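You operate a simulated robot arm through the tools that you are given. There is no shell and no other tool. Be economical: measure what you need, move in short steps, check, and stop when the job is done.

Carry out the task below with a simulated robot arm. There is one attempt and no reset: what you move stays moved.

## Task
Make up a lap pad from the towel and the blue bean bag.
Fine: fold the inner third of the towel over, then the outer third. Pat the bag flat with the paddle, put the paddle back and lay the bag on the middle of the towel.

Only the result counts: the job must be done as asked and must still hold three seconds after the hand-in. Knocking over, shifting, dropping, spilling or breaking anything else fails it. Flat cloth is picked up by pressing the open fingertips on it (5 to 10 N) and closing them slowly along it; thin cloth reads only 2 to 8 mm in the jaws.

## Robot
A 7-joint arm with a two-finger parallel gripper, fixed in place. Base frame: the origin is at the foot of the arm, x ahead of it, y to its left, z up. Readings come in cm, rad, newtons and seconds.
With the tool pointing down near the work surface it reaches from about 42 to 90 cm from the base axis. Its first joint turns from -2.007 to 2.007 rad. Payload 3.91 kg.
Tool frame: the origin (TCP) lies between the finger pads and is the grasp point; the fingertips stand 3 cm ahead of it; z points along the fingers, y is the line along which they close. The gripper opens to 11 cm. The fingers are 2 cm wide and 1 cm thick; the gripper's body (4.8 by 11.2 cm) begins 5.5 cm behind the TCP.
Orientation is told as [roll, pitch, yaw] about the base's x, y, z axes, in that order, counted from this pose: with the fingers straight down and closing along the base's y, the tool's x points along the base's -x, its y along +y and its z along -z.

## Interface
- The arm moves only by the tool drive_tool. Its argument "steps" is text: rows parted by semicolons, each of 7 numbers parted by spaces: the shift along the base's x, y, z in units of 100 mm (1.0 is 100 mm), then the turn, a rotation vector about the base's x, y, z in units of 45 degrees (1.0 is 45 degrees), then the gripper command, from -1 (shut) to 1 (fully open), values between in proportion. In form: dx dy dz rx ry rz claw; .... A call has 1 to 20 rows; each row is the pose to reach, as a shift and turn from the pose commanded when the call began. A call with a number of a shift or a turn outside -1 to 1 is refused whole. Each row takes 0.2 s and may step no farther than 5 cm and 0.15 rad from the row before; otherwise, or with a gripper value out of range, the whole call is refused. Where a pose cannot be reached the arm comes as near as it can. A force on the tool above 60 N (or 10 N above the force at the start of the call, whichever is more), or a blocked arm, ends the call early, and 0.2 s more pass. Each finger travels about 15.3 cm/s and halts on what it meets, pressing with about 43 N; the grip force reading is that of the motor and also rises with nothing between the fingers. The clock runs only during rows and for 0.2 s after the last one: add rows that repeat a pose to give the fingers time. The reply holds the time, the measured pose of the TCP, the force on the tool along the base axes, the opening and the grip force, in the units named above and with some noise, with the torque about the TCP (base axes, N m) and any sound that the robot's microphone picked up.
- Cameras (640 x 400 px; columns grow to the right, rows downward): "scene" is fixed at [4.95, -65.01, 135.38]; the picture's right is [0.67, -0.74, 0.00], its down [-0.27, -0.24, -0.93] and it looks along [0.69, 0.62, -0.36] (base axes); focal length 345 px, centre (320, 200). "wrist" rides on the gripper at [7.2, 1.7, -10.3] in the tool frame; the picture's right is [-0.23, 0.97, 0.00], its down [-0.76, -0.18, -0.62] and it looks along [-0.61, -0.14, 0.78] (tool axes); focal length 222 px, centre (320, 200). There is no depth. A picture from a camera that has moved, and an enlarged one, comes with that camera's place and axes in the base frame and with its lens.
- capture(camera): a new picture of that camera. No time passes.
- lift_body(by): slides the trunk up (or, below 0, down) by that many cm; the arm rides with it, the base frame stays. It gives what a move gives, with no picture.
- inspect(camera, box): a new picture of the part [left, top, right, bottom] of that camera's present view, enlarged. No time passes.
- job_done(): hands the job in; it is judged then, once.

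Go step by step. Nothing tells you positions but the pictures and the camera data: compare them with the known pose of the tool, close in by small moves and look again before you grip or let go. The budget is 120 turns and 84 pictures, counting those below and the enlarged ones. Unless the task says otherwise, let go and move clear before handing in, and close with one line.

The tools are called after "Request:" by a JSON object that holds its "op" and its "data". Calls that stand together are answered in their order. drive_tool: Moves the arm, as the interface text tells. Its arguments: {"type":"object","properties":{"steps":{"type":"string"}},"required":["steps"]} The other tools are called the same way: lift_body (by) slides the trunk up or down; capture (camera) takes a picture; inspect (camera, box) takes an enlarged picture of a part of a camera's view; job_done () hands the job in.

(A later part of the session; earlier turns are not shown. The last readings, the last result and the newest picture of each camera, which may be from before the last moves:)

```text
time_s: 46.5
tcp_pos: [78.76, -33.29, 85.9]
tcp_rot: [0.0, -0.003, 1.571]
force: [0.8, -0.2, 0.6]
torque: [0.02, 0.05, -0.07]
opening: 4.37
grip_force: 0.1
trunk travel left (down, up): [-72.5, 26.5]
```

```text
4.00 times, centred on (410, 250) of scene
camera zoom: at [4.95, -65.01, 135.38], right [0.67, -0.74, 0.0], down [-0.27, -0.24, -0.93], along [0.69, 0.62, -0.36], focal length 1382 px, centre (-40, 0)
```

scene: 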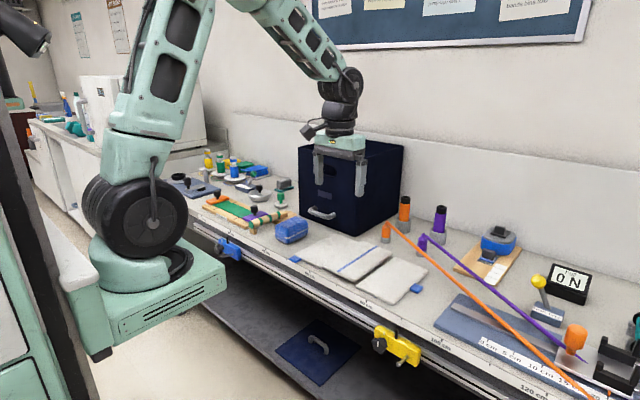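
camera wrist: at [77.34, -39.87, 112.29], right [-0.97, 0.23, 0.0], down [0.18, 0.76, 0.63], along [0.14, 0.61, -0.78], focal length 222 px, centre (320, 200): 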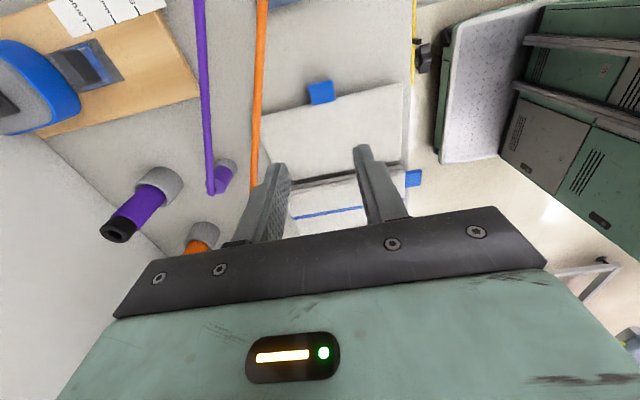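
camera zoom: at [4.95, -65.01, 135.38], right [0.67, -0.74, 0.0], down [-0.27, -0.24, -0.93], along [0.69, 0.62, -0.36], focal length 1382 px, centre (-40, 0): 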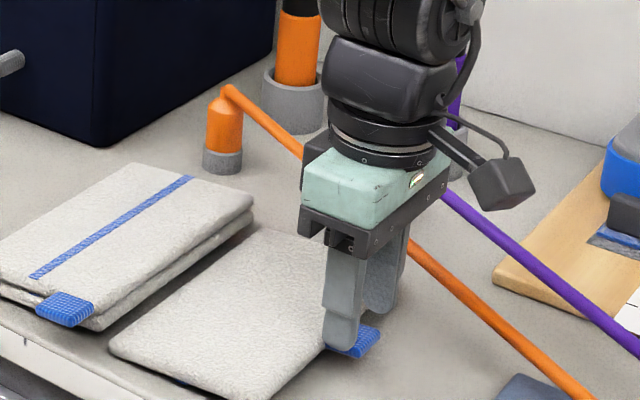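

The tab is well centred. I'll drop to tip z≈80.45 beside it and close.

Request:
{"op": "drive_tool", "data": {"steps": "0 0 -0.12 0 0 0 -0.2; 0 0 -0.2 0 0 0 -0.2; 0 0 -0.235 0 0 0 -0.2; 0 0 -0.235 0 0 0 -0.2"}}

Request:
{"op": "drive_tool", "data": {"steps": "0 0 0 0 0 0 -0.3; 0 0 0 0 0 0 -0.38; 0 0 0 0 0 0 -0.45; 0 0 0 0 0 0 -0.52; 0 0 0 0 0 0 -0.7; 0 0 0 0 0 0 -1; 0 0 0 0 0 0 -1; 0 0 0 0 0 0 -1"}}

```text
time_s: 47.5
tcp_pos: [78.65, -33.35, 83.55]
tcp_rot: [0.001, -0.005, 1.571]
force: [0.3, 0.5, -0.8]
torque: [0.02, -0.02, 0.0]
opening: 4.4
grip_force: 0.0
trunk travel left (down, up): [-72.5, 26.5]
```

```text
time_s: 49.3
tcp_pos: [78.62, -33.22, 83.56]
tcp_rot: [-0.001, -0.005, 1.571]
force: [-0.3, 0.1, 0.1]
torque: [0.01, -0.02, 0.13]
opening: 3.08
grip_force: 43.2
trunk travel left (down, up): [-72.5, 26.5]
```

The R tab is gripped at 3.08 cm. Dragging it 4 cm in -x with a slight yaw so the towel pivots away from the pole.

Request:
{"op": "drive_tool", "data": {"steps": "-0.1 0 0.01 0 0 -0.05 -1; -0.2 0.01 0.01 0 0 -0.1 -1; -0.3 0.02 0.01 0 0 -0.15 -1; -0.4 0.035 0.01 0 0 -0.2 -1; -0.4 0.035 0.01 0 0 -0.2 -1"}}

Request:
{"op": "capture", "data": {"camera": "wrist"}}

Request:
{"op": "inspect", "data": {"camera": "scene", "box": [310, 200, 470, 310]}}

```text
time_s: 50.5
tcp_pos: [74.87, -32.98, 83.78]
tcp_rot: [0.0, -0.004, 1.413]
force: [0.8, 0.3, 0.4]
torque: [-0.38, 0.04, 0.0]
opening: 3.12
grip_force: 43.1
trunk travel left (down, up): [-72.5, 26.5]
```

```text
49 pictures are left
camera wrist: at [71.95, -39.9, 94.17], right [-0.93, 0.38, 0.0], down [0.3, 0.72, 0.63], along [0.24, 0.58, -0.78], focal length 222 px, centre (320, 200)
```

wrist: 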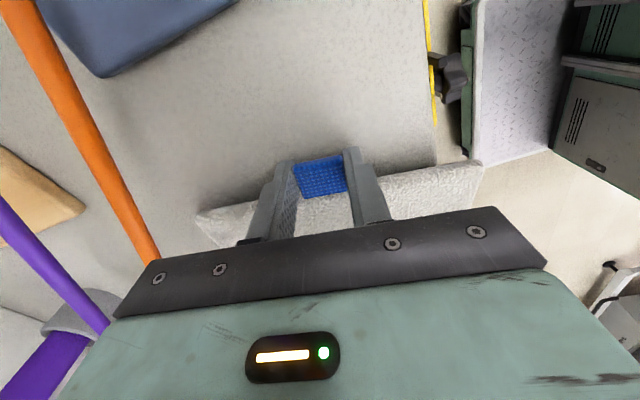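

```text
3.64 times, centred on (390, 255) of scene
camera zoom: at [4.95, -65.01, 135.38], right [0.67, -0.74, 0.0], down [-0.27, -0.24, -0.93], along [0.69, 0.62, -0.36], focal length 1256 px, centre (66, 0)
```

zoom: 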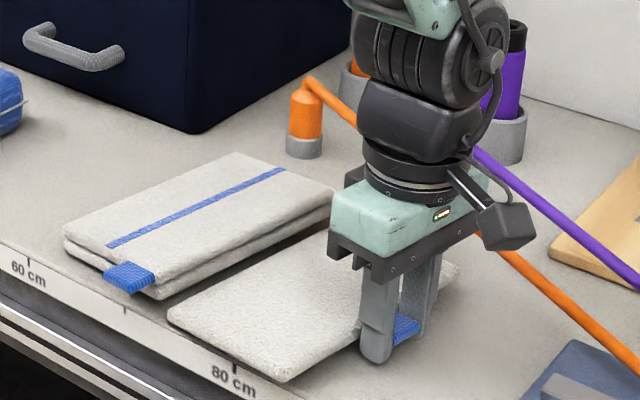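

The back corner is now at about x 85.3 against the pole's 85.5–86 — still marginal. I'll drag another 2 cm.

Request:
{"op": "drive_tool", "data": {"steps": "-0.1 0.015 0 0 0 -0.05 -1; -0.2 0.035 0 0 0 -0.1 -1; -0.2 0.035 0 0 0 -0.1 -1"}}

Request:
{"op": "capture", "data": {"camera": "wrist"}}

Request:
{"op": "inspect", "data": {"camera": "scene", "box": [310, 200, 470, 310]}}

```text
time_s: 51.3
tcp_pos: [72.69, -32.75, 83.83]
tcp_rot: [0.0, -0.005, 1.333]
force: [0.6, 0.4, 0.2]
torque: [-0.37, 0.1, 0.02]
opening: 3.12
grip_force: 43.0
trunk travel left (down, up): [-72.5, 26.5]
```

```text
47 pictures are left
camera wrist: at [69.42, -39.4, 94.15], right [-0.89, 0.45, 0.0], down [0.35, 0.7, 0.63], along [0.28, 0.56, -0.78], focal length 222 px, centre (320, 200)
```

wrist: 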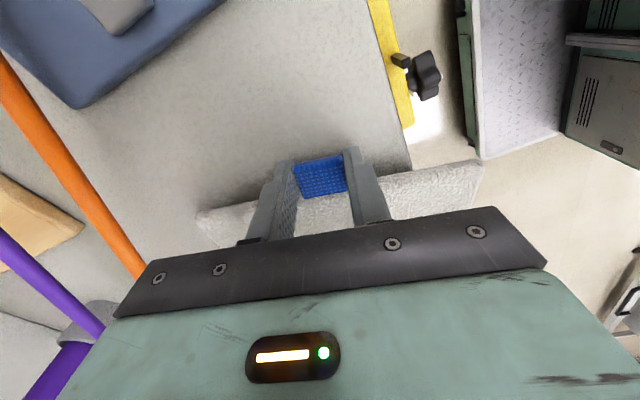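

```text
3.64 times, centred on (390, 255) of scene
camera zoom: at [4.95, -65.01, 135.38], right [0.67, -0.74, 0.0], down [-0.27, -0.24, -0.93], along [0.69, 0.62, -0.36], focal length 1256 px, centre (66, 0)
```

zoom: 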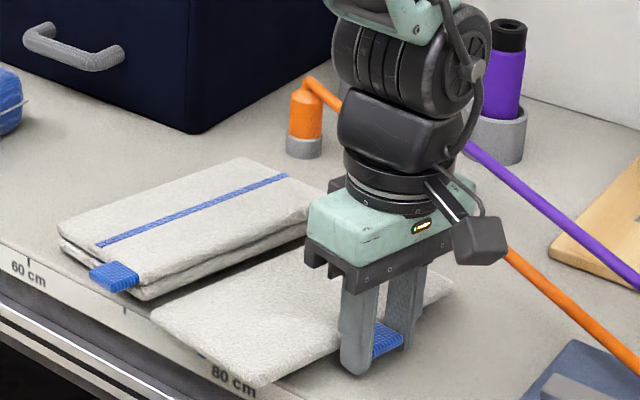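

The corner now clears the pole by about 2 cm, and the towel is yawed about -0.24 rad. I'll fold R about the rotated hinge axis, starting with a small test swing.

Request:
{"op": "drive_tool", "data": {"steps": "0.0097 0.0394 0.156 -0.1484 0.0364 0 -1; 0.0237 0.0968 0.306 -0.2968 0.0728 0 -1; 0.0237 0.0968 0.306 -0.2968 0.0728 0 -1"}}

Request:
{"op": "inspect", "data": {"camera": "scene", "box": [310, 200, 470, 310]}}

```text
time_s: 52.1
tcp_pos: [73.07, -31.72, 86.81]
tcp_rot: [0.001, 0.238, 1.334]
force: [-0.9, -0.5, 0.3]
torque: [-0.14, -0.09, -0.07]
opening: 3.13
grip_force: 43.2
trunk travel left (down, up): [-72.5, 26.5]
```

```text
3.64 times, centred on (390, 255) of scene
camera zoom: at [4.95, -65.01, 135.38], right [0.67, -0.74, 0.0], down [-0.27, -0.24, -0.93], along [0.69, 0.62, -0.36], focal length 1256 px, centre (66, 0)
```

zoom: 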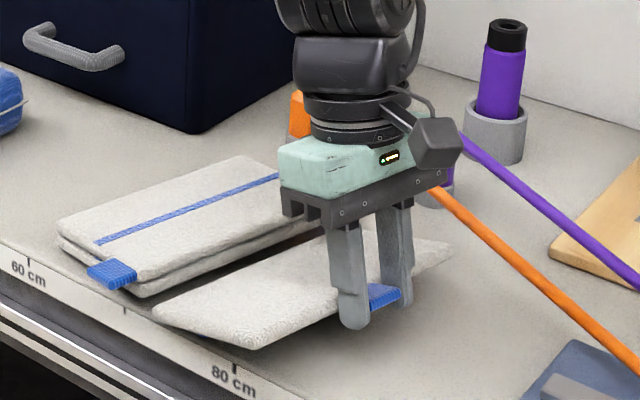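

R is lifting cleanly. Continuing the swing to about 55°.

Request:
{"op": "drive_tool", "data": {"steps": "0.0182 0.0743 0.1421 -0.1484 0.0364 0 -1; 0.0403 0.1646 0.2739 -0.2968 0.0728 0 -1; 0.0661 0.2696 0.3936 -0.4452 0.1092 0 -1; 0.0951 0.3878 0.4996 -0.5936 0.1456 0 -1; 0.1268 0.5173 0.5901 -0.742 0.182 0 -1; 0.161 0.6567 0.6641 -0.8904 0.2184 0 -1; 0.161 0.6567 0.6641 -0.8904 0.2184 0 -1"}}

Request:
{"op": "capture", "data": {"camera": "scene"}}

```text
time_s: 53.7
tcp_pos: [74.59, -25.18, 93.52]
tcp_rot: [0.006, 0.958, 1.336]
force: [-0.7, -0.4, -0.3]
torque: [-0.12, -0.09, -0.07]
opening: 3.16
grip_force: 43.1
trunk travel left (down, up): [-72.5, 26.5]
```

```text
44 pictures are left
```

scene: 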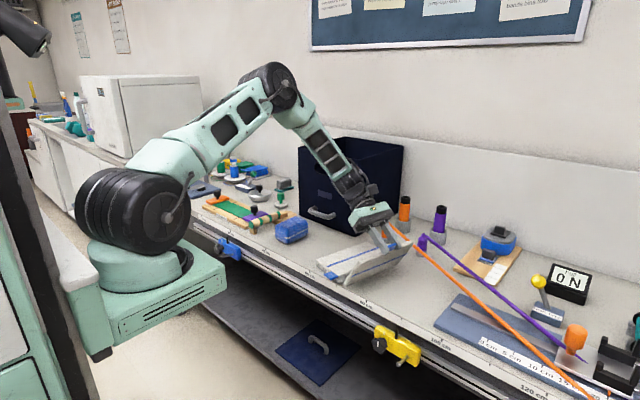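

Request:
{"op": "inspect", "data": {"camera": "scene", "box": [310, 170, 470, 300]}}

```text
3.08 times, centred on (390, 235) of scene
camera zoom: at [4.95, -65.01, 135.38], right [0.67, -0.74, 0.0], down [-0.27, -0.24, -0.93], along [0.69, 0.62, -0.36], focal length 1063 px, centre (105, 92)
```

zoom: 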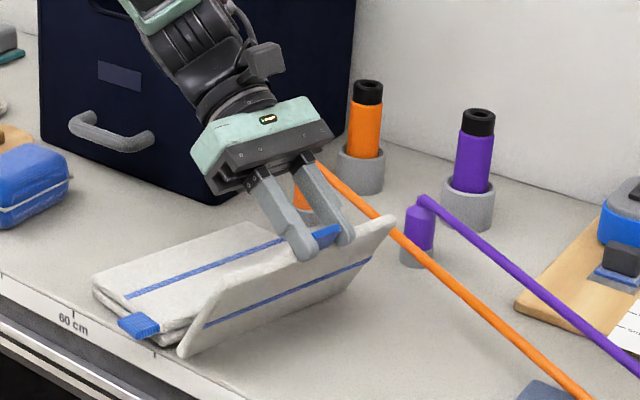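

Continuing to about 82°, then I'll release. The friction hinge should hold the panel there.

Request:
{"op": "drive_tool", "data": {"steps": "0.036 0.1468 0.0563 -0.1484 0.0364 0 -1; 0.0733 0.299 0.094 -0.2968 0.0728 0 -1; 0.1115 0.4547 0.1128 -0.4452 0.1092 0 -1; 0.1499 0.6114 0.1123 -0.5936 0.1456 0 -1; 0.1499 0.6114 0.1123 -0.5936 0.1456 0 -1"}}

Request:
{"op": "inspect", "data": {"camera": "scene", "box": [290, 160, 450, 290]}}

```text
time_s: 54.9
tcp_pos: [76.0, -18.91, 94.56]
tcp_rot: [0.026, 1.439, 1.356]
force: [-0.4, -1.2, 0.3]
torque: [-0.24, -0.27, -0.08]
opening: 3.14
grip_force: 43.1
trunk travel left (down, up): [-72.5, 26.5]
```

```text
3.08 times, centred on (370, 225) of scene
camera zoom: at [4.95, -65.01, 135.38], right [0.67, -0.74, 0.0], down [-0.27, -0.24, -0.93], along [0.69, 0.62, -0.36], focal length 1063 px, centre (166, 123)
```

zoom: 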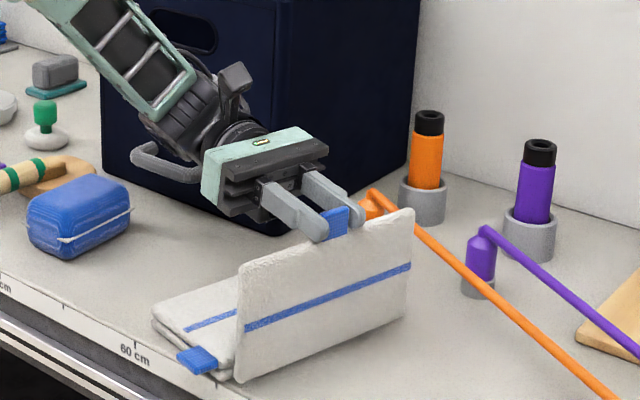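

R stands nearly upright. I'll open, go straight up clear of the tab, and then unroll.

Request:
{"op": "drive_tool", "data": {"steps": "0 0 0 0 0 0 -0.3; 0 0 0 0 0 0 -0.2; 0 0 0.3 0 0 0 -0.2; 0 0 0.6 0.1484 -0.0364 0 -0.2; 0 0 0.9 0.2968 -0.0728 0 -0.2; 0 0 1 0.4452 -0.1092 0 -0.2; 0 0 1 0.5936 -0.1456 0 -0.2; 0 -0.2 1 0.742 -0.182 0 -0.5; 0 -0.4 1 0.8904 -0.2184 0 -1; 0 -0.4 1 0.8904 -0.2184 0 -1"}}

Request:
{"op": "drive_tool", "data": {"steps": "0 -0.2 0 0.1484 -0.0364 0 -1; 0 -0.5 0 0.2968 -0.0728 0 -1; 0 -0.8 0 0.4452 -0.1092 0 -1; 0 -1 0 0.5936 -0.1456 0 -1; 0 -1 0 0.742 -0.182 0 -1; 0 -1 0 0.8904 -0.2184 0 -1; 0 -1 0 0.8904 -0.2184 0 -1"}}

Request:
{"op": "inspect", "data": {"camera": "scene", "box": [290, 160, 450, 290]}}

```text
time_s: 57.1
tcp_pos: [76.13, -23.08, 104.61]
tcp_rot: [0.003, 0.713, 1.336]
force: [-0.1, -0.5, -0.5]
torque: [-0.02, -0.02, 0.0]
opening: 0.0
grip_force: 37.3
trunk travel left (down, up): [-72.5, 26.5]
```

```text
time_s: 58.7
tcp_pos: [76.19, -32.89, 104.59]
tcp_rot: [-0.001, -0.005, 1.335]
force: [-0.2, 0.8, 0.3]
torque: [-0.01, 0.0, -0.06]
opening: 0.01
grip_force: 37.5
trunk travel left (down, up): [-72.5, 26.5]
```

```text
3.08 times, centred on (370, 225) of scene
camera zoom: at [4.95, -65.01, 135.38], right [0.67, -0.74, 0.0], down [-0.27, -0.24, -0.93], along [0.69, 0.62, -0.36], focal length 1063 px, centre (166, 123)
```

zoom: 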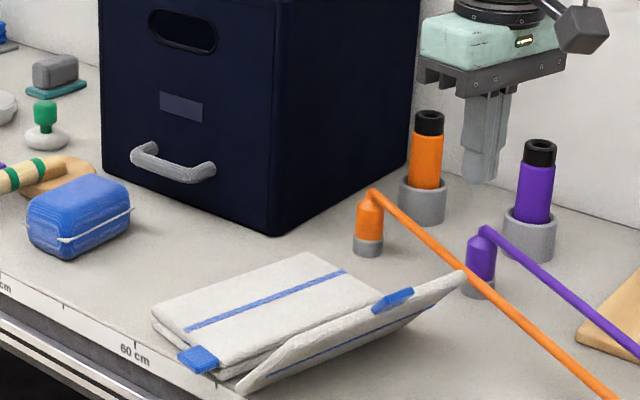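

R fell back to roughly 25–30° open. I'll look closer. The plan is to regrip its tab with the gripper pre-tilted the other way, so the wrist can carry it well past vertical.

Request:
{"op": "capture", "data": {"camera": "wrist"}}

Request:
{"op": "inspect", "data": {"camera": "scene", "box": [330, 210, 430, 280]}}

```text
40 pictures are left
camera wrist: at [72.81, -39.67, 115.05], right [-0.89, 0.45, 0.0], down [0.35, 0.7, 0.63], along [0.28, 0.56, -0.78], focal length 222 px, centre (320, 200)
```

wrist: 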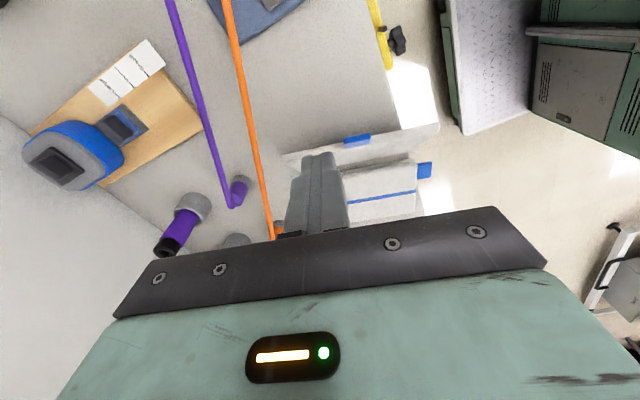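

```text
5.71 times, centred on (380, 245) of scene
camera zoom: at [4.95, -65.01, 135.38], right [0.67, -0.74, 0.0], down [-0.27, -0.24, -0.93], along [0.69, 0.62, -0.36], focal length 1974 px, centre (-23, -57)
```

zoom: 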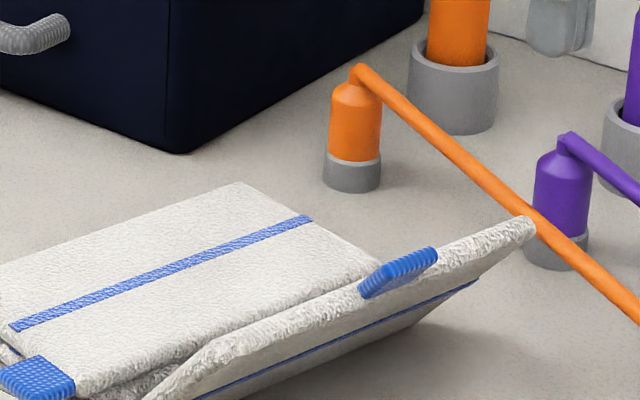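

The tab is at about [73.7,-28.3,90.6] with the panel about 48° open, not touching the pole. With the gripper still vertical I'll hover above it opened, and check.

Request:
{"op": "drive_tool", "data": {"steps": "-0.1 0.2 0 0 0 0 -0.2; -0.25 0.42 0 0 0 0 -0.1; -0.25 0.42 -0.4 0 0 0 -0.1; -0.25 0.42 -0.66 0 0 0 -0.1; -0.25 0.42 -0.66 0 0 0 -0.1"}}

Request:
{"op": "inspect", "data": {"camera": "wrist", "box": [200, 60, 440, 220]}}

Request:
{"op": "inspect", "data": {"camera": "scene", "box": [330, 200, 450, 280]}}

```text
time_s: 59.9
tcp_pos: [73.85, -28.84, 97.8]
tcp_rot: [-0.001, -0.004, 1.335]
force: [0.1, -0.2, 0.6]
torque: [0.02, -0.02, -0.02]
opening: 4.97
grip_force: 0.1
trunk travel left (down, up): [-72.5, 26.5]
```

```text
2.50 times, centred on (320, 140) of wrist
camera zoom: at [70.47, -35.48, 108.34], right [-0.89, 0.45, 0.0], down [0.35, 0.7, 0.63], along [0.28, 0.56, -0.78], focal length 555 px, centre (320, 350)
```

zoom: 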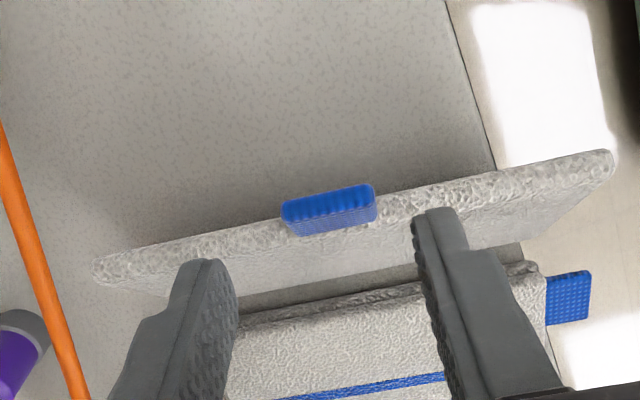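

```text
5.00 times, centred on (390, 240) of scene
camera zoom: at [4.95, -65.01, 135.38], right [0.67, -0.74, 0.0], down [-0.27, -0.24, -0.93], along [0.69, 0.62, -0.36], focal length 1727 px, centre (-30, 0)
```

zoom: 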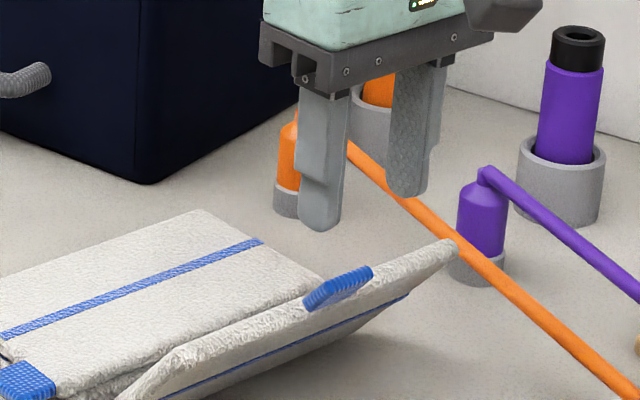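

Both cameras agree: the tab is at [73.85,-28.1,90.4]. Descending to straddle it and then closing.

Request:
{"op": "drive_tool", "data": {"steps": "-0.01 0.02 -0.25 0 0 0 -0.1; -0.01 0.02 -0.5 0 0 0 -0.1; -0.01 0.02 -0.5 0 0 0 -0.1"}}

Request:
{"op": "inspect", "data": {"camera": "wrist", "box": [200, 60, 440, 220]}}

```text
time_s: 60.7
tcp_pos: [73.53, -28.6, 92.9]
tcp_rot: [0.0, -0.005, 1.334]
force: [-0.6, -0.4, 0.0]
torque: [-0.01, -0.04, 0.0]
opening: 4.96
grip_force: 0.1
trunk travel left (down, up): [-72.5, 26.5]
```

```text
2.50 times, centred on (320, 140) of wrist
camera zoom: at [70.24, -35.32, 103.26], right [-0.89, 0.45, 0.0], down [0.35, 0.7, 0.63], along [0.28, 0.56, -0.78], focal length 555 px, centre (320, 350)
```

zoom: 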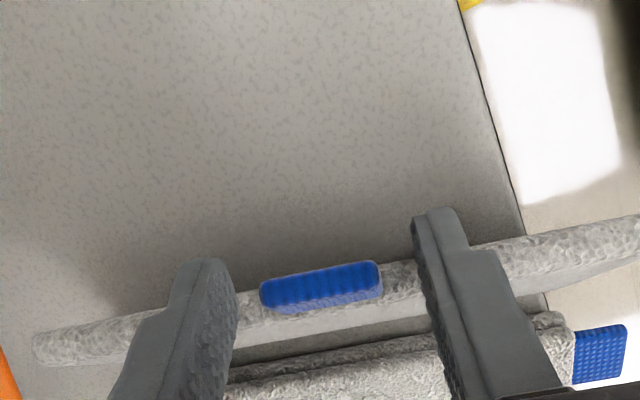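

Request:
{"op": "drive_tool", "data": {"steps": "0 0.01 -0.03 0 0 0 -0.1; 0 0.01 -0.03 0 0 0 -0.25; 0 0.01 -0.03 0 0 0 -0.4; 0 0.01 -0.03 0 0 0 -0.6; 0 0.01 -0.03 0 0 0 -1; 0 0.01 -0.03 0 0 0 -1; 0 0.01 -0.03 0 0 0 -1"}}

Request:
{"op": "inspect", "data": {"camera": "wrist", "box": [200, 60, 440, 220]}}

```text
time_s: 62.3
tcp_pos: [73.52, -28.46, 92.62]
tcp_rot: [-0.001, -0.004, 1.334]
force: [0.5, 0.2, -1.1]
torque: [-0.02, -0.1, -0.07]
opening: 3.13
grip_force: 43.1
trunk travel left (down, up): [-72.5, 26.5]
```

```text
2.50 times, centred on (320, 140) of wrist
camera zoom: at [70.19, -35.15, 102.99], right [-0.89, 0.45, 0.0], down [0.35, 0.7, 0.63], along [0.28, 0.56, -0.78], focal length 555 px, centre (320, 350)
```

zoom: 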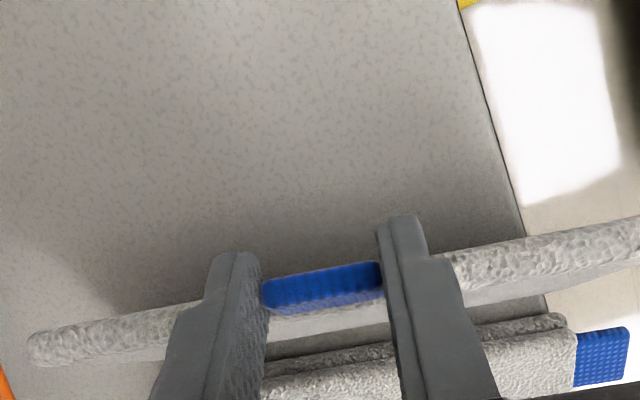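

Gripped. Swinging R from 48° towards about 103°, keeping the wrist tilt under 55° so it stays away from the box.

Request:
{"op": "drive_tool", "data": {"steps": "0.034 0.1389 0.0967 -0.1484 0.0364 0 -1; 0.0706 0.288 0.1754 -0.2968 0.0728 0 -1; 0.1091 0.4452 0.2354 -0.4452 0.1092 0 -1; 0.1491 0.6082 0.2755 -0.5936 0.1456 0 -1; 0.1899 0.7747 0.2951 -0.742 0.182 0 -1; 0.231 0.9423 0.2942 -0.8904 0.2184 0 -1; 0.231 0.9423 0.2942 -0.8904 0.2184 0 -1"}}

Request:
{"op": "drive_tool", "data": {"steps": "0.0407 0.1662 -0.0216 -0.1484 0.0364 0 -1; 0.0806 0.3289 -0.0637 -0.2968 0.0728 0 -1; 0.0806 0.3289 -0.0637 -0.2968 0.0728 0 -1"}}

Request:
{"op": "inspect", "data": {"camera": "scene", "box": [290, 160, 450, 290]}}

```text
time_s: 63.9
tcp_pos: [75.78, -19.18, 95.93]
tcp_rot: [-0.003, 0.717, 1.331]
force: [0.3, -8.2, 49.0]
torque: [-0.73, 0.17, 0.04]
opening: 3.13
grip_force: 43.0
trunk travel left (down, up): [-72.5, 26.5]
```

```text
time_s: 64.3
tcp_pos: [76.31, -17.29, 95.84]
tcp_rot: [-0.007, 0.849, 1.331]
force: [-6.3, 3.7, 21.8]
torque: [0.37, 0.61, 0.03]
opening: 3.12
grip_force: 43.1
trunk travel left (down, up): [-72.5, 26.5]
stopped in row 2: the force on the tool passed its limit at 64 N (the readings are from after the stop); the commanded pose is now the measured one
```

```text
3.08 times, centred on (370, 225) of scene
camera zoom: at [4.95, -65.01, 135.38], right [0.67, -0.74, 0.0], down [-0.27, -0.24, -0.93], along [0.69, 0.62, -0.36], focal length 1063 px, centre (166, 123)
```

zoom: 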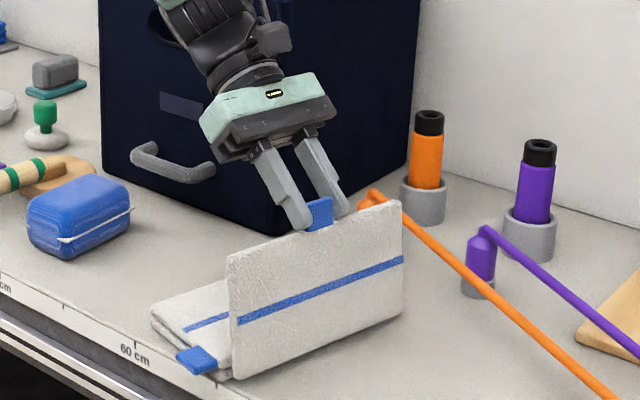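

There's an upward reaction force because my arc runs a little low. I'll raise slightly to relax it.

Request:
{"op": "drive_tool", "data": {"steps": "0 0 0.04 0 0 0 -1; 0 0 0.04 0 0 0 -1"}}

```text
time_s: 64.9
tcp_pos: [76.3, -17.26, 95.83]
tcp_rot: [0.0, 0.849, 1.335]
force: [0.1, -0.5, 0.2]
torque: [0.02, -0.14, -0.01]
opening: 3.14
grip_force: 43.2
trunk travel left (down, up): [-72.5, 26.5]
```

Relaxed to zero force, and the panel is at about 95°. I'll continue over the top, letting the tab pivot between the pads with no further roll.

Request:
{"op": "drive_tool", "data": {"steps": "0.026 0.108 0.005 0 0 0 -1; 0.053 0.216 -0.02 0 0 0 -1; 0.08 0.32 -0.055 0 0 0 -1; 0.104 0.423 -0.1 0 0 0 -1; 0.104 0.423 -0.1 0 0 0 -1"}}

Request:
{"op": "inspect", "data": {"camera": "scene", "box": [290, 160, 450, 290]}}

```text
time_s: 66.1
tcp_pos: [77.48, -13.25, 95.85]
tcp_rot: [-0.014, 0.859, 1.323]
force: [2.9, -4.5, 61.3]
torque: [-1.63, 1.26, -0.13]
opening: 3.15
grip_force: 43.1
trunk travel left (down, up): [-72.5, 26.5]
```

```text
3.08 times, centred on (370, 225) of scene
camera zoom: at [4.95, -65.01, 135.38], right [0.67, -0.74, 0.0], down [-0.27, -0.24, -0.93], along [0.69, 0.62, -0.36], focal length 1063 px, centre (166, 123)
```

zoom: 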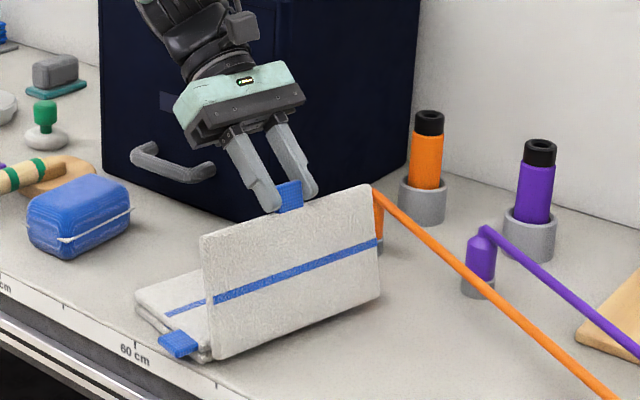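

The pads don't pivot; the whole towel slid about 4 cm in +y instead. I'll relieve the press, pull the towel back in -y, then finish by rolling the wrist.

Request:
{"op": "drive_tool", "data": {"steps": "0 0 0.1 0 0 0 -1; 0 0 0.11 0 0 0 -1"}}

```text
time_s: 66.7
tcp_pos: [77.4, -12.99, 95.8]
tcp_rot: [0.003, 0.846, 1.337]
force: [-0.4, -2.1, 1.3]
torque: [-0.38, -0.46, -0.18]
opening: 3.13
grip_force: 42.5
trunk travel left (down, up): [-72.5, 26.5]
```

Request:
{"op": "drive_tool", "data": {"steps": "0 -0.12 0.01 0 0 0 -1; 0 -0.24 0.01 0 0 0 -1; 0 -0.36 0.01 0 0 0 -1; 0 -0.48 0.01 0 0 0 -1; 0 -0.6 0.01 0 0 0 -1; 0 -0.6 0.01 0 0 0 -1"}}

Request:
{"op": "inspect", "data": {"camera": "scene", "box": [290, 160, 450, 290]}}

```text
time_s: 68.1
tcp_pos: [77.56, -19.19, 96.32]
tcp_rot: [-0.002, 0.85, 1.332]
force: [-0.5, -0.7, 1.0]
torque: [0.04, 0.06, -0.01]
opening: 3.14
grip_force: 43.1
trunk travel left (down, up): [-72.5, 26.5]
```

```text
3.08 times, centred on (370, 225) of scene
camera zoom: at [4.95, -65.01, 135.38], right [0.67, -0.74, 0.0], down [-0.27, -0.24, -0.93], along [0.69, 0.62, -0.36], focal length 1063 px, centre (166, 123)
```

zoom: 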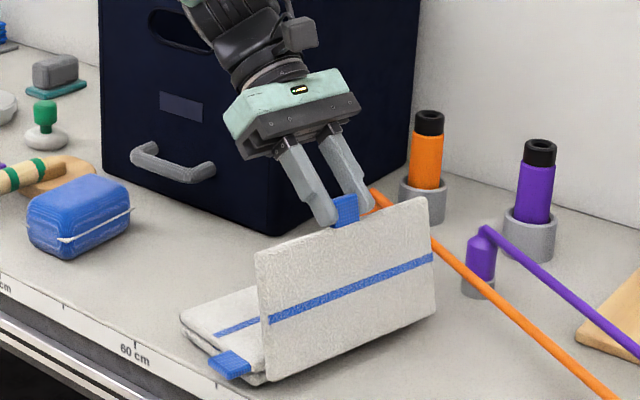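

The towel came back with it. I'll pull 1.5 cm in -x for box clearance, then roll on by about 20°.

Request:
{"op": "drive_tool", "data": {"steps": "-0.08 0 0 0 0 0 -1; -0.15 0 0 0 0 0 -1; -0.11 0.162 -0.02 -0.1484 0.0364 0 -1; -0.072 0.317 -0.08 -0.2968 0.0728 0 -1; -0.036 0.465 -0.16 -0.4452 0.1092 0 -1; -0.036 0.465 -0.16 -0.4452 0.1092 0 -1"}}

Request:
{"op": "inspect", "data": {"camera": "scene", "box": [290, 160, 450, 290]}}

```text
time_s: 69.5
tcp_pos: [77.2, -14.56, 94.67]
tcp_rot: [-0.001, 1.212, 1.332]
force: [1.4, -0.3, -2.2]
torque: [0.08, 0.03, 0.03]
opening: 3.13
grip_force: 42.4
trunk travel left (down, up): [-72.5, 26.5]
```

```text
3.08 times, centred on (370, 225) of scene
camera zoom: at [4.95, -65.01, 135.38], right [0.67, -0.74, 0.0], down [-0.27, -0.24, -0.93], along [0.69, 0.62, -0.36], focal length 1063 px, centre (166, 123)
```

zoom: 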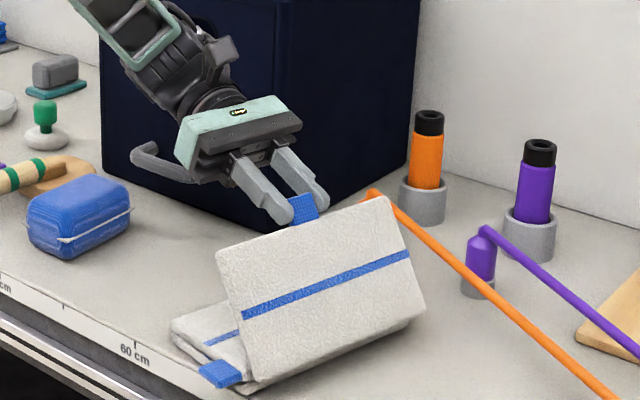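

R leans well inward now (about 115°). Releasing and going straight up.

Request:
{"op": "drive_tool", "data": {"steps": "0 0 0 0 0 0 -0.3; 0 0 0 0 0 0 -0.1; 0 0 0.3 0 0 0 -0.1; 0 0 0.6 0.1484 -0.0364 0 -0.1; 0 0 0.9 0.2968 -0.0728 0 -0.5; 0 0 1 0.4452 -0.1092 0 -1; 0 0 1 0.5936 -0.1456 0 -1; 0 -0.2 1 0.742 -0.182 0 -1; 0 -0.4 1 0.8904 -0.2184 0 -1; 0 -0.4 1 0.8904 -0.2184 0 -1"}}

Request:
{"op": "inspect", "data": {"camera": "scene", "box": [290, 160, 450, 290]}}

```text
time_s: 71.7
tcp_pos: [77.07, -18.3, 104.79]
tcp_rot: [-0.005, 0.488, 1.333]
force: [0.0, 0.3, 0.7]
torque: [0.03, -0.01, -0.02]
opening: 0.0
grip_force: 37.6
trunk travel left (down, up): [-72.5, 26.5]
```

```text
3.08 times, centred on (370, 225) of scene
camera zoom: at [4.95, -65.01, 135.38], right [0.67, -0.74, 0.0], down [-0.27, -0.24, -0.93], along [0.69, 0.62, -0.36], focal length 1063 px, centre (166, 123)
```

zoom: 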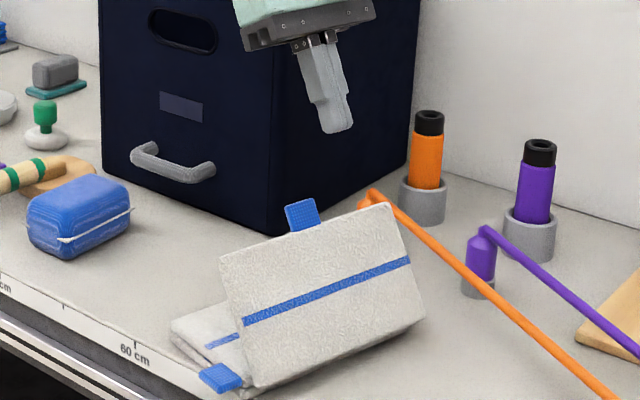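

R holds its angle. I'll straighten the tool, come down on its -y side, and push it over.

Request:
{"op": "drive_tool", "data": {"steps": "-0.08 -0.3 0 0.15 -0.037 0 -1; -0.16 -0.6 0 0.3 -0.074 0 -1; -0.25 -0.9 0 0.45 -0.111 0 -1; -0.33 -1 0 0.603 -0.148 0 -1; -0.36 -1 -0.4 0.603 -0.148 0 -1; -0.36 -1 -0.8 0.603 -0.148 0 -1; -0.36 -1 -1 0.603 -0.148 0 -1; -0.36 -1 -1 0.603 -0.148 0 -1"}}

Request:
{"op": "drive_tool", "data": {"steps": "0 0 -0.28 0 0 0 -1; 0.048 0.194 -0.28 0 0 0 -1; 0.095 0.388 -0.28 0 0 0 -1; 0.143 0.583 -0.28 0 0 0 -1; 0.19 0.777 -0.28 0 0 0 -1; 0.238 0.971 -0.28 0 0 0 -1; 0.238 0.971 -0.28 0 0 0 -1"}}

Request:
{"op": "inspect", "data": {"camera": "scene", "box": [290, 160, 450, 290]}}

```text
time_s: 73.5
tcp_pos: [73.37, -28.58, 94.65]
tcp_rot: [-0.004, -0.001, 1.332]
force: [0.6, 0.7, 0.9]
torque: [0.03, 0.0, -0.01]
opening: 0.01
grip_force: 37.6
trunk travel left (down, up): [-72.5, 26.5]
```

```text
time_s: 75.1
tcp_pos: [75.76, -18.75, 91.77]
tcp_rot: [-0.002, 0.003, 1.333]
force: [-0.3, 0.3, 0.4]
torque: [0.01, 0.01, -0.02]
opening: 0.01
grip_force: 37.9
trunk travel left (down, up): [-72.5, 26.5]
```

```text
3.08 times, centred on (370, 225) of scene
camera zoom: at [4.95, -65.01, 135.38], right [0.67, -0.74, 0.0], down [-0.27, -0.24, -0.93], along [0.69, 0.62, -0.36], focal length 1063 px, centre (166, 123)
```

zoom: 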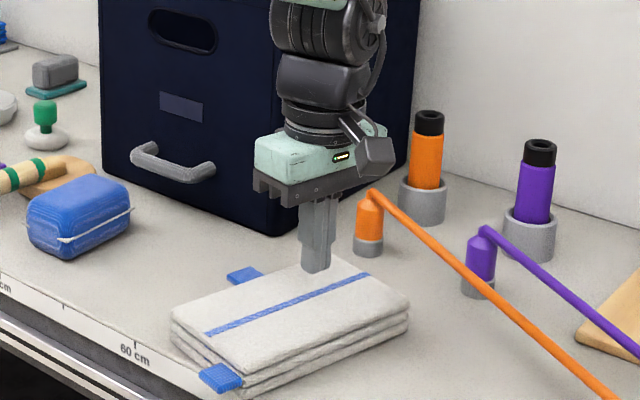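

R dropped neatly on top, so the towel is folded in three. Next is the paddle: its handle runs along x at y≈25.2, axis z≈84. I'll rise, turn the yaw back, and go over there.

Request:
{"op": "drive_tool", "data": {"steps": "0 0 0.4 0 0 -0.1 -1; 0 0 0.8 0 0 -0.28 -1; 0 0.2 1 0 0 -0.46 -1; 0 0.5 1 0 0 -0.64 -1; 0 0.8 1 0 0 -0.82 -0.5; 0 1 1 0 0 -0.98 0; 0 1 1 0 0 -0.98 0.1"}}

Request:
{"op": "drive_tool", "data": {"steps": "0 0.3 0 0 0 -0.18 0.1; 0 0.6 0 0 0 -0.36 0.1; 0 0.9 0 0 0 -0.54 0.1; 0 1 0 0 0 -0.717 0.1; 0 1 0 0 0 -0.717 0.1"}}

Request:
{"op": "drive_tool", "data": {"steps": "0 0.4 0 0 0 0 0.1; 0 0.8 0 0 0 0 0.1; 0 1 0 0 0 0 0.1; 0 1 0 0 0 0 0.1"}}

Request:
{"op": "drive_tool", "data": {"steps": "0 0.4 0 0 0 0 0.1; 0.1 0.8 0 0 0 0 0.1; 0.2 1 0 0 0 0 0.1; 0.3 1 -0.2 0 0 0 0.1; 0.3 1 -0.2 0 0 0 0.1"}}

Request:
{"op": "capture", "data": {"camera": "wrist"}}

```text
time_s: 76.7
tcp_pos: [75.92, -8.79, 101.8]
tcp_rot: [-0.005, 0.002, 0.56]
force: [0.0, -1.0, 0.0]
torque: [0.0, 0.0, 0.03]
opening: 6.03
grip_force: 0.0
trunk travel left (down, up): [-72.5, 26.5]
```

```text
time_s: 77.9
tcp_pos: [75.8, 1.37, 101.69]
tcp_rot: [-0.003, 0.003, -0.004]
force: [-0.6, 0.3, -0.1]
torque: [0.0, 0.01, 0.0]
opening: 6.05
grip_force: 0.0
trunk travel left (down, up): [-72.5, 26.5]
```

```text
time_s: 78.9
tcp_pos: [75.82, 11.18, 101.85]
tcp_rot: [-0.004, 0.001, 0.003]
force: [0.5, 0.0, 0.0]
torque: [-0.04, 0.0, -0.02]
opening: 6.05
grip_force: 0.0
trunk travel left (down, up): [-72.5, 26.5]
```

```text
time_s: 80.1
tcp_pos: [78.96, 21.24, 99.69]
tcp_rot: [-0.004, 0.002, 0.0]
force: [-0.1, 0.0, 0.5]
torque: [0.0, -0.02, -0.01]
opening: 6.05
grip_force: 0.1
trunk travel left (down, up): [-72.5, 26.5]
```

```text
28 pictures are left
camera wrist: at [71.77, 22.95, 110.21], right [0.23, 0.97, 0.0], down [0.76, -0.18, 0.62], along [0.6, -0.15, -0.78], focal length 222 px, centre (320, 200)
```

wrist: 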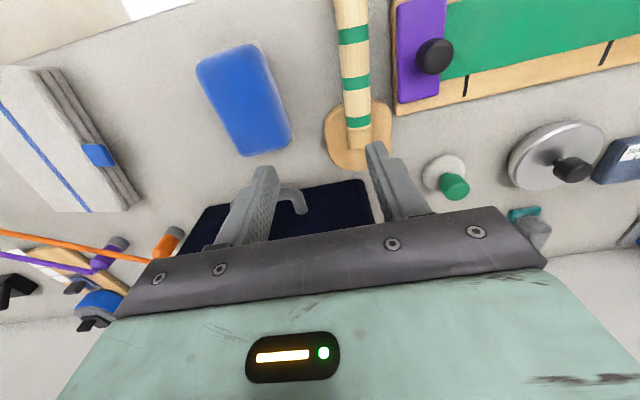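

The handle passes about y=25.05 at x≈79.3 and the disc centre is about [84.8,25]. I'll align there and descend with the fingers open 5.5 cm.

Request:
{"op": "drive_tool", "data": {"steps": "0.02 0.38 0 0 0 0 0; 0.02 0.38 -0.4 0 0 0 0; 0.02 0.38 -0.8 0 0 0 0; 0.02 0.38 -1 0 0 0 0; 0.02 0.38 -1 0 0 0 0"}}

Request:
{"op": "inspect", "data": {"camera": "wrist", "box": [200, 60, 440, 220]}}

```text
time_s: 81.3
tcp_pos: [79.03, 25.07, 89.77]
tcp_rot: [-0.004, 0.003, -0.002]
force: [-0.3, 0.1, 0.1]
torque: [-0.02, -0.01, -0.03]
opening: 5.49
grip_force: 0.0
trunk travel left (down, up): [-72.5, 26.5]
```

```text
2.50 times, centred on (320, 140) of wrist
camera zoom: at [71.9, 26.8, 100.22], right [0.23, 0.97, 0.0], down [0.76, -0.18, 0.62], along [0.61, -0.15, -0.78], focal length 555 px, centre (320, 350)
```

zoom: 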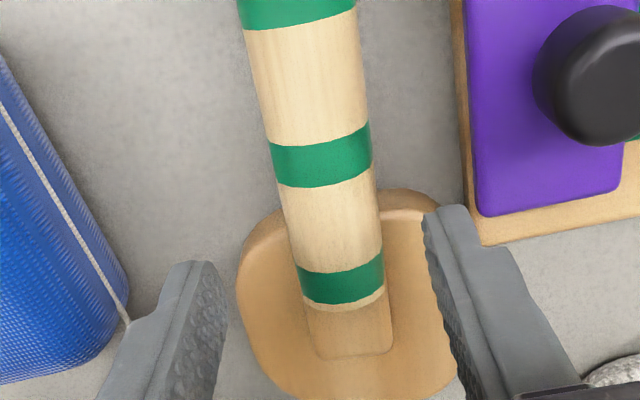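

Well aligned. Descending to the handle's level and closing.

Request:
{"op": "drive_tool", "data": {"steps": "0.02 0.02 -0.25 0 0 0 0; 0.02 0.02 -0.45 0 0 0 0; 0.02 0.02 -0.49 0 0 0 0; 0.02 0.02 -0.49 0 0 0 0"}}

Request:
{"op": "drive_tool", "data": {"steps": "0 0 0 0 0 0 -0.2; 0 0 0 0 0 0 -0.4; 0 0 0 0 0 0 -0.6; 0 0 0 0 0 0 -1; 0 0 0 0 0 0 -1"}}

```text
time_s: 82.3
tcp_pos: [79.19, 25.17, 84.91]
tcp_rot: [-0.005, 0.001, -0.002]
force: [-0.5, -0.6, -0.8]
torque: [-0.01, 0.03, 0.03]
opening: 5.53
grip_force: 0.1
trunk travel left (down, up): [-72.5, 26.5]
```

```text
time_s: 83.5
tcp_pos: [79.2, 25.16, 84.87]
tcp_rot: [-0.005, 0.002, -0.002]
force: [-0.3, -0.6, 0.9]
torque: [-0.01, -0.04, -0.04]
opening: 2.88
grip_force: 42.7
trunk travel left (down, up): [-72.5, 26.5]
```

The handle is held at 2.88 cm. Lifting it and checking.

Request:
{"op": "drive_tool", "data": {"steps": "0 0 0.1 0 0 0 -1; 0 0 0.3 0 0 0 -1; 0 0 0.6 0 0 0 -1; 0 0 1 0 0 0 -1; 0 0 1 0 0 0 -1"}}

Request:
{"op": "inspect", "data": {"camera": "scene", "box": [230, 150, 350, 250]}}

```text
time_s: 84.7
tcp_pos: [79.24, 25.05, 95.0]
tcp_rot: [-0.006, 0.001, 0.001]
force: [0.4, -0.7, -1.5]
torque: [-0.06, 0.02, 0.04]
opening: 2.89
grip_force: 43.4
trunk travel left (down, up): [-72.5, 26.5]
```

```text
4.00 times, centred on (290, 200) of scene
camera zoom: at [4.95, -65.01, 135.38], right [0.67, -0.74, 0.0], down [-0.27, -0.24, -0.93], along [0.69, 0.62, -0.36], focal length 1382 px, centre (440, 200)
```

zoom: 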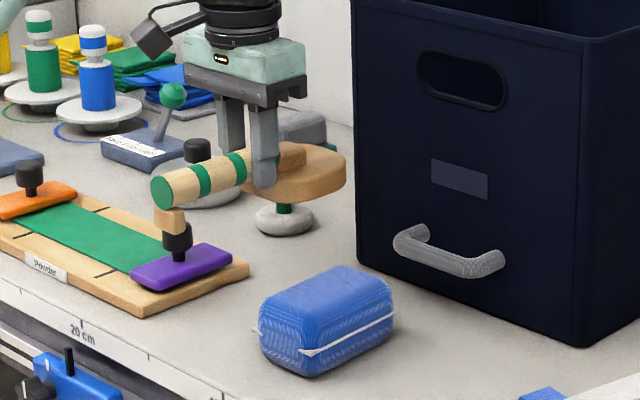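

The paddle is lifted level, with its foot attached. I'll carry the disc over the bag centre (≈[77,13.5]) and lower it gently.

Request:
{"op": "drive_tool", "data": {"steps": "-0.26 -0.38 0 0 0 0 -1; -0.52 -0.76 0 0 0 0 -1; -0.7 -1 0 0 0 0 -1; -0.78 -1 0 0 0 0 -1; -0.78 -1 0 0 0 0 -1"}}

Request:
{"op": "drive_tool", "data": {"steps": "0 -0.14 0 0 0 0 -1; 0 -0.14 -0.2 0 0 0 -1; 0 -0.14 -0.3 0 0 0 -1; 0 -0.14 -0.3 0 0 0 -1"}}

Request:
{"op": "inspect", "data": {"camera": "scene", "box": [230, 150, 350, 250]}}

```text
time_s: 85.9
tcp_pos: [71.29, 15.07, 95.05]
tcp_rot: [-0.003, 0.001, -0.001]
force: [1.1, 0.4, -1.0]
torque: [0.01, 0.05, 0.02]
opening: 2.89
grip_force: 43.4
trunk travel left (down, up): [-72.5, 26.5]
```

```text
time_s: 86.9
tcp_pos: [71.5, 13.89, 91.89]
tcp_rot: [-0.003, 0.001, -0.001]
force: [-0.7, -0.2, -1.9]
torque: [0.0, 0.04, 0.01]
opening: 2.89
grip_force: 42.9
trunk travel left (down, up): [-72.5, 26.5]
```

```text
4.00 times, centred on (290, 200) of scene
camera zoom: at [4.95, -65.01, 135.38], right [0.67, -0.74, 0.0], down [-0.27, -0.24, -0.93], along [0.69, 0.62, -0.36], focal length 1382 px, centre (440, 200)
```

zoom: 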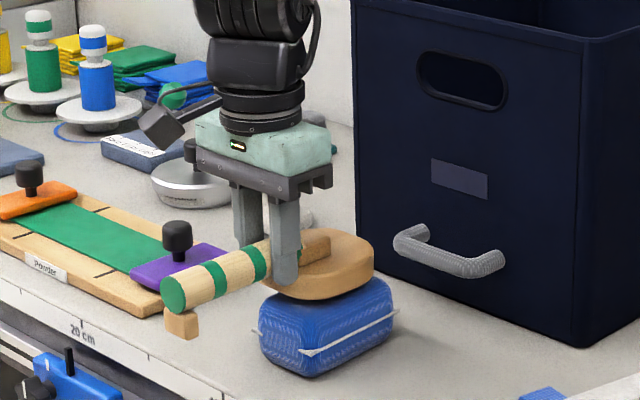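

The disc is nicely over the bag. Lowering in small steps while watching the force.

Request:
{"op": "drive_tool", "data": {"steps": "0 0 -0.04 0 0 0 -1; 0 0 -0.08 0 0 0 -1; 0 0 -0.12 0 0 0 -1; 0 0 -0.12 0 0 0 -1"}}

Request:
{"op": "drive_tool", "data": {"steps": "0 0 -0.04 0 0 0 -1; 0 0 -0.06 0 0 0 -1; 0 0 -0.06 0 0 0 -1"}}

```text
time_s: 87.9
tcp_pos: [71.42, 13.94, 91.0]
tcp_rot: [-0.003, -0.002, -0.002]
force: [-7.6, -3.7, 32.2]
torque: [-0.09, -0.18, -0.02]
opening: 2.91
grip_force: 43.1
trunk travel left (down, up): [-72.5, 26.5]
```

```text
time_s: 88.7
tcp_pos: [71.42, 13.91, 90.1]
tcp_rot: [-0.003, -0.002, -0.001]
force: [0.2, -0.2, 33.7]
torque: [0.02, -0.59, 0.02]
opening: 2.92
grip_force: 42.7
trunk travel left (down, up): [-72.5, 26.5]
```

Request:
{"op": "inspect", "data": {"camera": "scene", "box": [240, 180, 330, 250]}}

```text
5.71 times, centred on (285, 215) of scene
camera zoom: at [4.95, -65.01, 135.38], right [0.67, -0.74, 0.0], down [-0.27, -0.24, -0.93], along [0.69, 0.62, -0.36], focal length 1974 px, centre (520, 114)
```

zoom: 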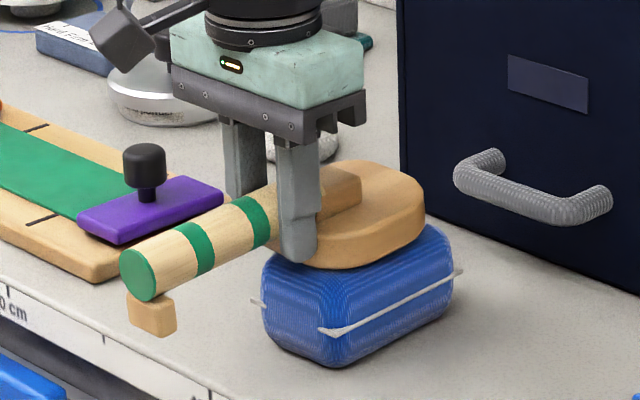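

The bag is starting to give and the paddle has kept its attitude. Pressing further.

Request:
{"op": "drive_tool", "data": {"steps": "0 0 -0.04 0 0 0 -1; 0 0 -0.08 0 0 0 -1; 0 0 -0.08 0 0 0 -1"}}

Request:
{"op": "drive_tool", "data": {"steps": "0 0 -0.04 0 0 0 -1; 0 0 -0.08 0 0 0 -1; 0 0 -0.08 0 0 0 -1"}}

Request:
{"op": "inspect", "data": {"camera": "scene", "box": [240, 180, 330, 250]}}

```text
time_s: 89.5
tcp_pos: [71.2, 13.82, 89.21]
tcp_rot: [-0.003, 0.003, 0.0]
force: [-6.9, 1.2, 27.6]
torque: [-0.06, -0.31, 0.02]
opening: 2.88
grip_force: 43.4
trunk travel left (down, up): [-72.5, 26.5]
```

```text
time_s: 90.2
tcp_pos: [71.5, 13.98, 89.11]
tcp_rot: [0.0, -0.006, 0.0]
force: [-7.7, -3.0, 28.0]
torque: [-0.32, -0.1, -0.08]
opening: 2.9
grip_force: 42.8
trunk travel left (down, up): [-72.5, 26.5]
stopped in row 3: the force on the tool passed its limit at 65 N (the readings are from after the stop); the commanded pose is now the measured one
```

```text
5.71 times, centred on (285, 215) of scene
camera zoom: at [4.95, -65.01, 135.38], right [0.67, -0.74, 0.0], down [-0.27, -0.24, -0.93], along [0.69, 0.62, -0.36], focal length 1974 px, centre (520, 114)
```

zoom: 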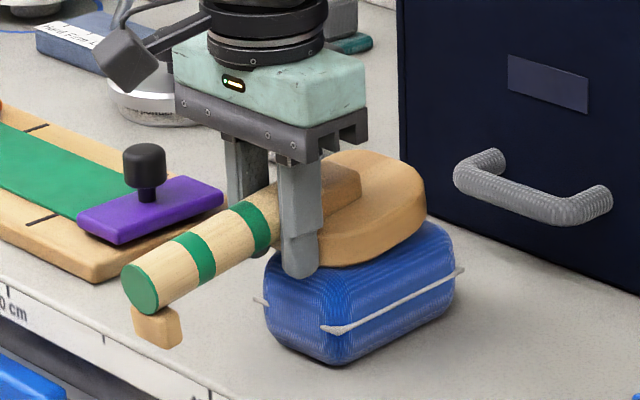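

The paddle is pitching in the grip. I'll raise it and see how the bag looks now.

Request:
{"op": "drive_tool", "data": {"steps": "0 0 0.3 0 0 0 -1; 0 0 0.6 0 0 0 -1; 0 0 0.6 0 0 0 -1"}}

Request:
{"op": "inspect", "data": {"camera": "scene", "box": [240, 180, 330, 250]}}

```text
time_s: 91.0
tcp_pos: [71.69, 13.73, 94.9]
tcp_rot: [-0.001, 0.0, 0.002]
force: [-0.1, -0.1, -1.6]
torque: [0.01, 0.03, 0.0]
opening: 2.89
grip_force: 43.2
trunk travel left (down, up): [-72.5, 26.5]
```

```text
5.71 times, centred on (285, 215) of scene
camera zoom: at [4.95, -65.01, 135.38], right [0.67, -0.74, 0.0], down [-0.27, -0.24, -0.93], along [0.69, 0.62, -0.36], focal length 1974 px, centre (520, 114)
```

zoom: 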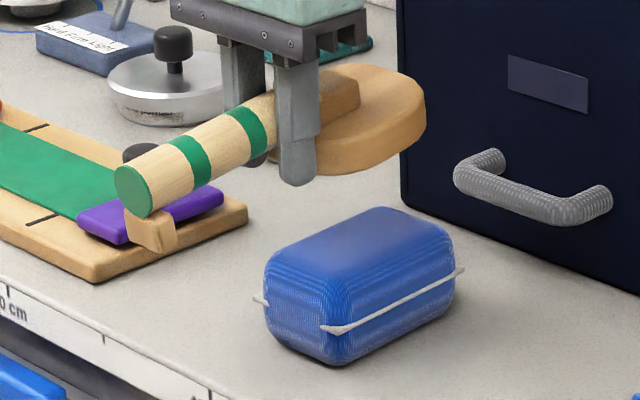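

The bag has hardly changed, and the paddle slipped about 7° in pitch because of the long lever. I'll set it back at its spot (tilting to level it) and regrip at the neck over the disc, so I can push straight down.

Request:
{"op": "drive_tool", "data": {"steps": "0 0.15 0.1 0 0 0 -1; 0.26 0.5 0.1 0 0.05 0 -1; 0.52 0.85 0.1 0 0.1 0 -1; 0.755 1 0.1 0 0.153 0 -1; 0.755 1 0.1 0 0.153 0 -1"}}

Request:
{"op": "drive_tool", "data": {"steps": "0 0.13 0 0 0 0 -1; 0 0.14 -0.4 0 0 0 -1; 0 0.14 -0.8 0 0 0 -1; 0 0.14 -0.9 0 0 0 -1; 0 0.14 -0.9 0 0 0 -1"}}

Request:
{"op": "inspect", "data": {"camera": "scene", "box": [230, 170, 330, 250]}}

```text
time_s: 92.2
tcp_pos: [79.05, 23.87, 95.98]
tcp_rot: [-0.003, 0.121, -0.001]
force: [-0.1, 0.1, -0.7]
torque: [0.03, 0.03, 0.02]
opening: 2.9
grip_force: 42.9
trunk travel left (down, up): [-72.5, 26.5]
```

```text
time_s: 93.4
tcp_pos: [79.23, 25.28, 86.79]
tcp_rot: [-0.001, 0.118, 0.001]
force: [-0.9, 1.1, -1.5]
torque: [0.01, 0.0, 0.02]
opening: 2.91
grip_force: 43.2
trunk travel left (down, up): [-72.5, 26.5]
```

```text
5.00 times, centred on (280, 210) of scene
camera zoom: at [4.95, -65.01, 135.38], right [0.67, -0.74, 0.0], down [-0.27, -0.24, -0.93], along [0.69, 0.62, -0.36], focal length 1727 px, centre (520, 150)
```

zoom: 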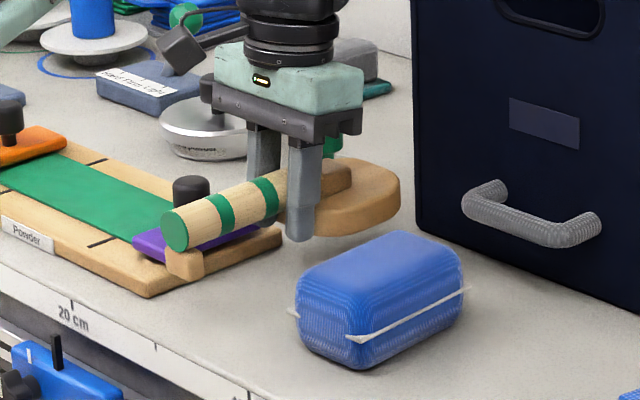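

It looks level now. Lowering until it rests.

Request:
{"op": "drive_tool", "data": {"steps": "0 0 -0.08 0 0 0 -1; 0 0 -0.15 0 0 0 -1; 0 0 -0.18 0 0 0 -1; 0 0 -0.18 0 0 0 -1"}}

```text
time_s: 94.4
tcp_pos: [79.11, 25.3, 84.99]
tcp_rot: [-0.002, 0.119, -0.002]
force: [-0.3, 1.3, -2.2]
torque: [0.04, 0.02, -0.03]
opening: 2.87
grip_force: 42.5
trunk travel left (down, up): [-72.5, 26.5]
```

Request:
{"op": "drive_tool", "data": {"steps": "0 0 -0.02 0 0 0 -1; 0 0 -0.02 0 0 0 -1"}}

```text
time_s: 95.0
tcp_pos: [79.18, 25.36, 84.82]
tcp_rot: [-0.001, 0.119, -0.002]
force: [0.5, -0.8, -1.2]
torque: [0.0, 0.0, 0.0]
opening: 2.91
grip_force: 42.6
trunk travel left (down, up): [-72.5, 26.5]
```

Request:
{"op": "drive_tool", "data": {"steps": "0 0 -0.015 0 0 0 -1; 0 0 -0.025 0 0 0 -1; 0 0 -0.025 0 0 0 -1"}}

```text
time_s: 95.8
tcp_pos: [79.18, 25.19, 84.68]
tcp_rot: [-0.001, 0.119, 0.002]
force: [0.2, -0.4, -1.6]
torque: [0.01, 0.01, 0.0]
opening: 2.87
grip_force: 43.2
trunk travel left (down, up): [-72.5, 26.5]
```

Request:
{"op": "drive_tool", "data": {"steps": "0 0 -0.015 0 0 0 -1; 0 0 -0.03 0 0 0 -1; 0 0 -0.03 0 0 0 -1"}}

```text
time_s: 96.6
tcp_pos: [79.04, 25.27, 84.28]
tcp_rot: [-0.003, 0.117, 0.0]
force: [-0.5, 0.0, -1.6]
torque: [0.01, 0.02, -0.01]
opening: 2.86
grip_force: 42.8
trunk travel left (down, up): [-72.5, 26.5]
```

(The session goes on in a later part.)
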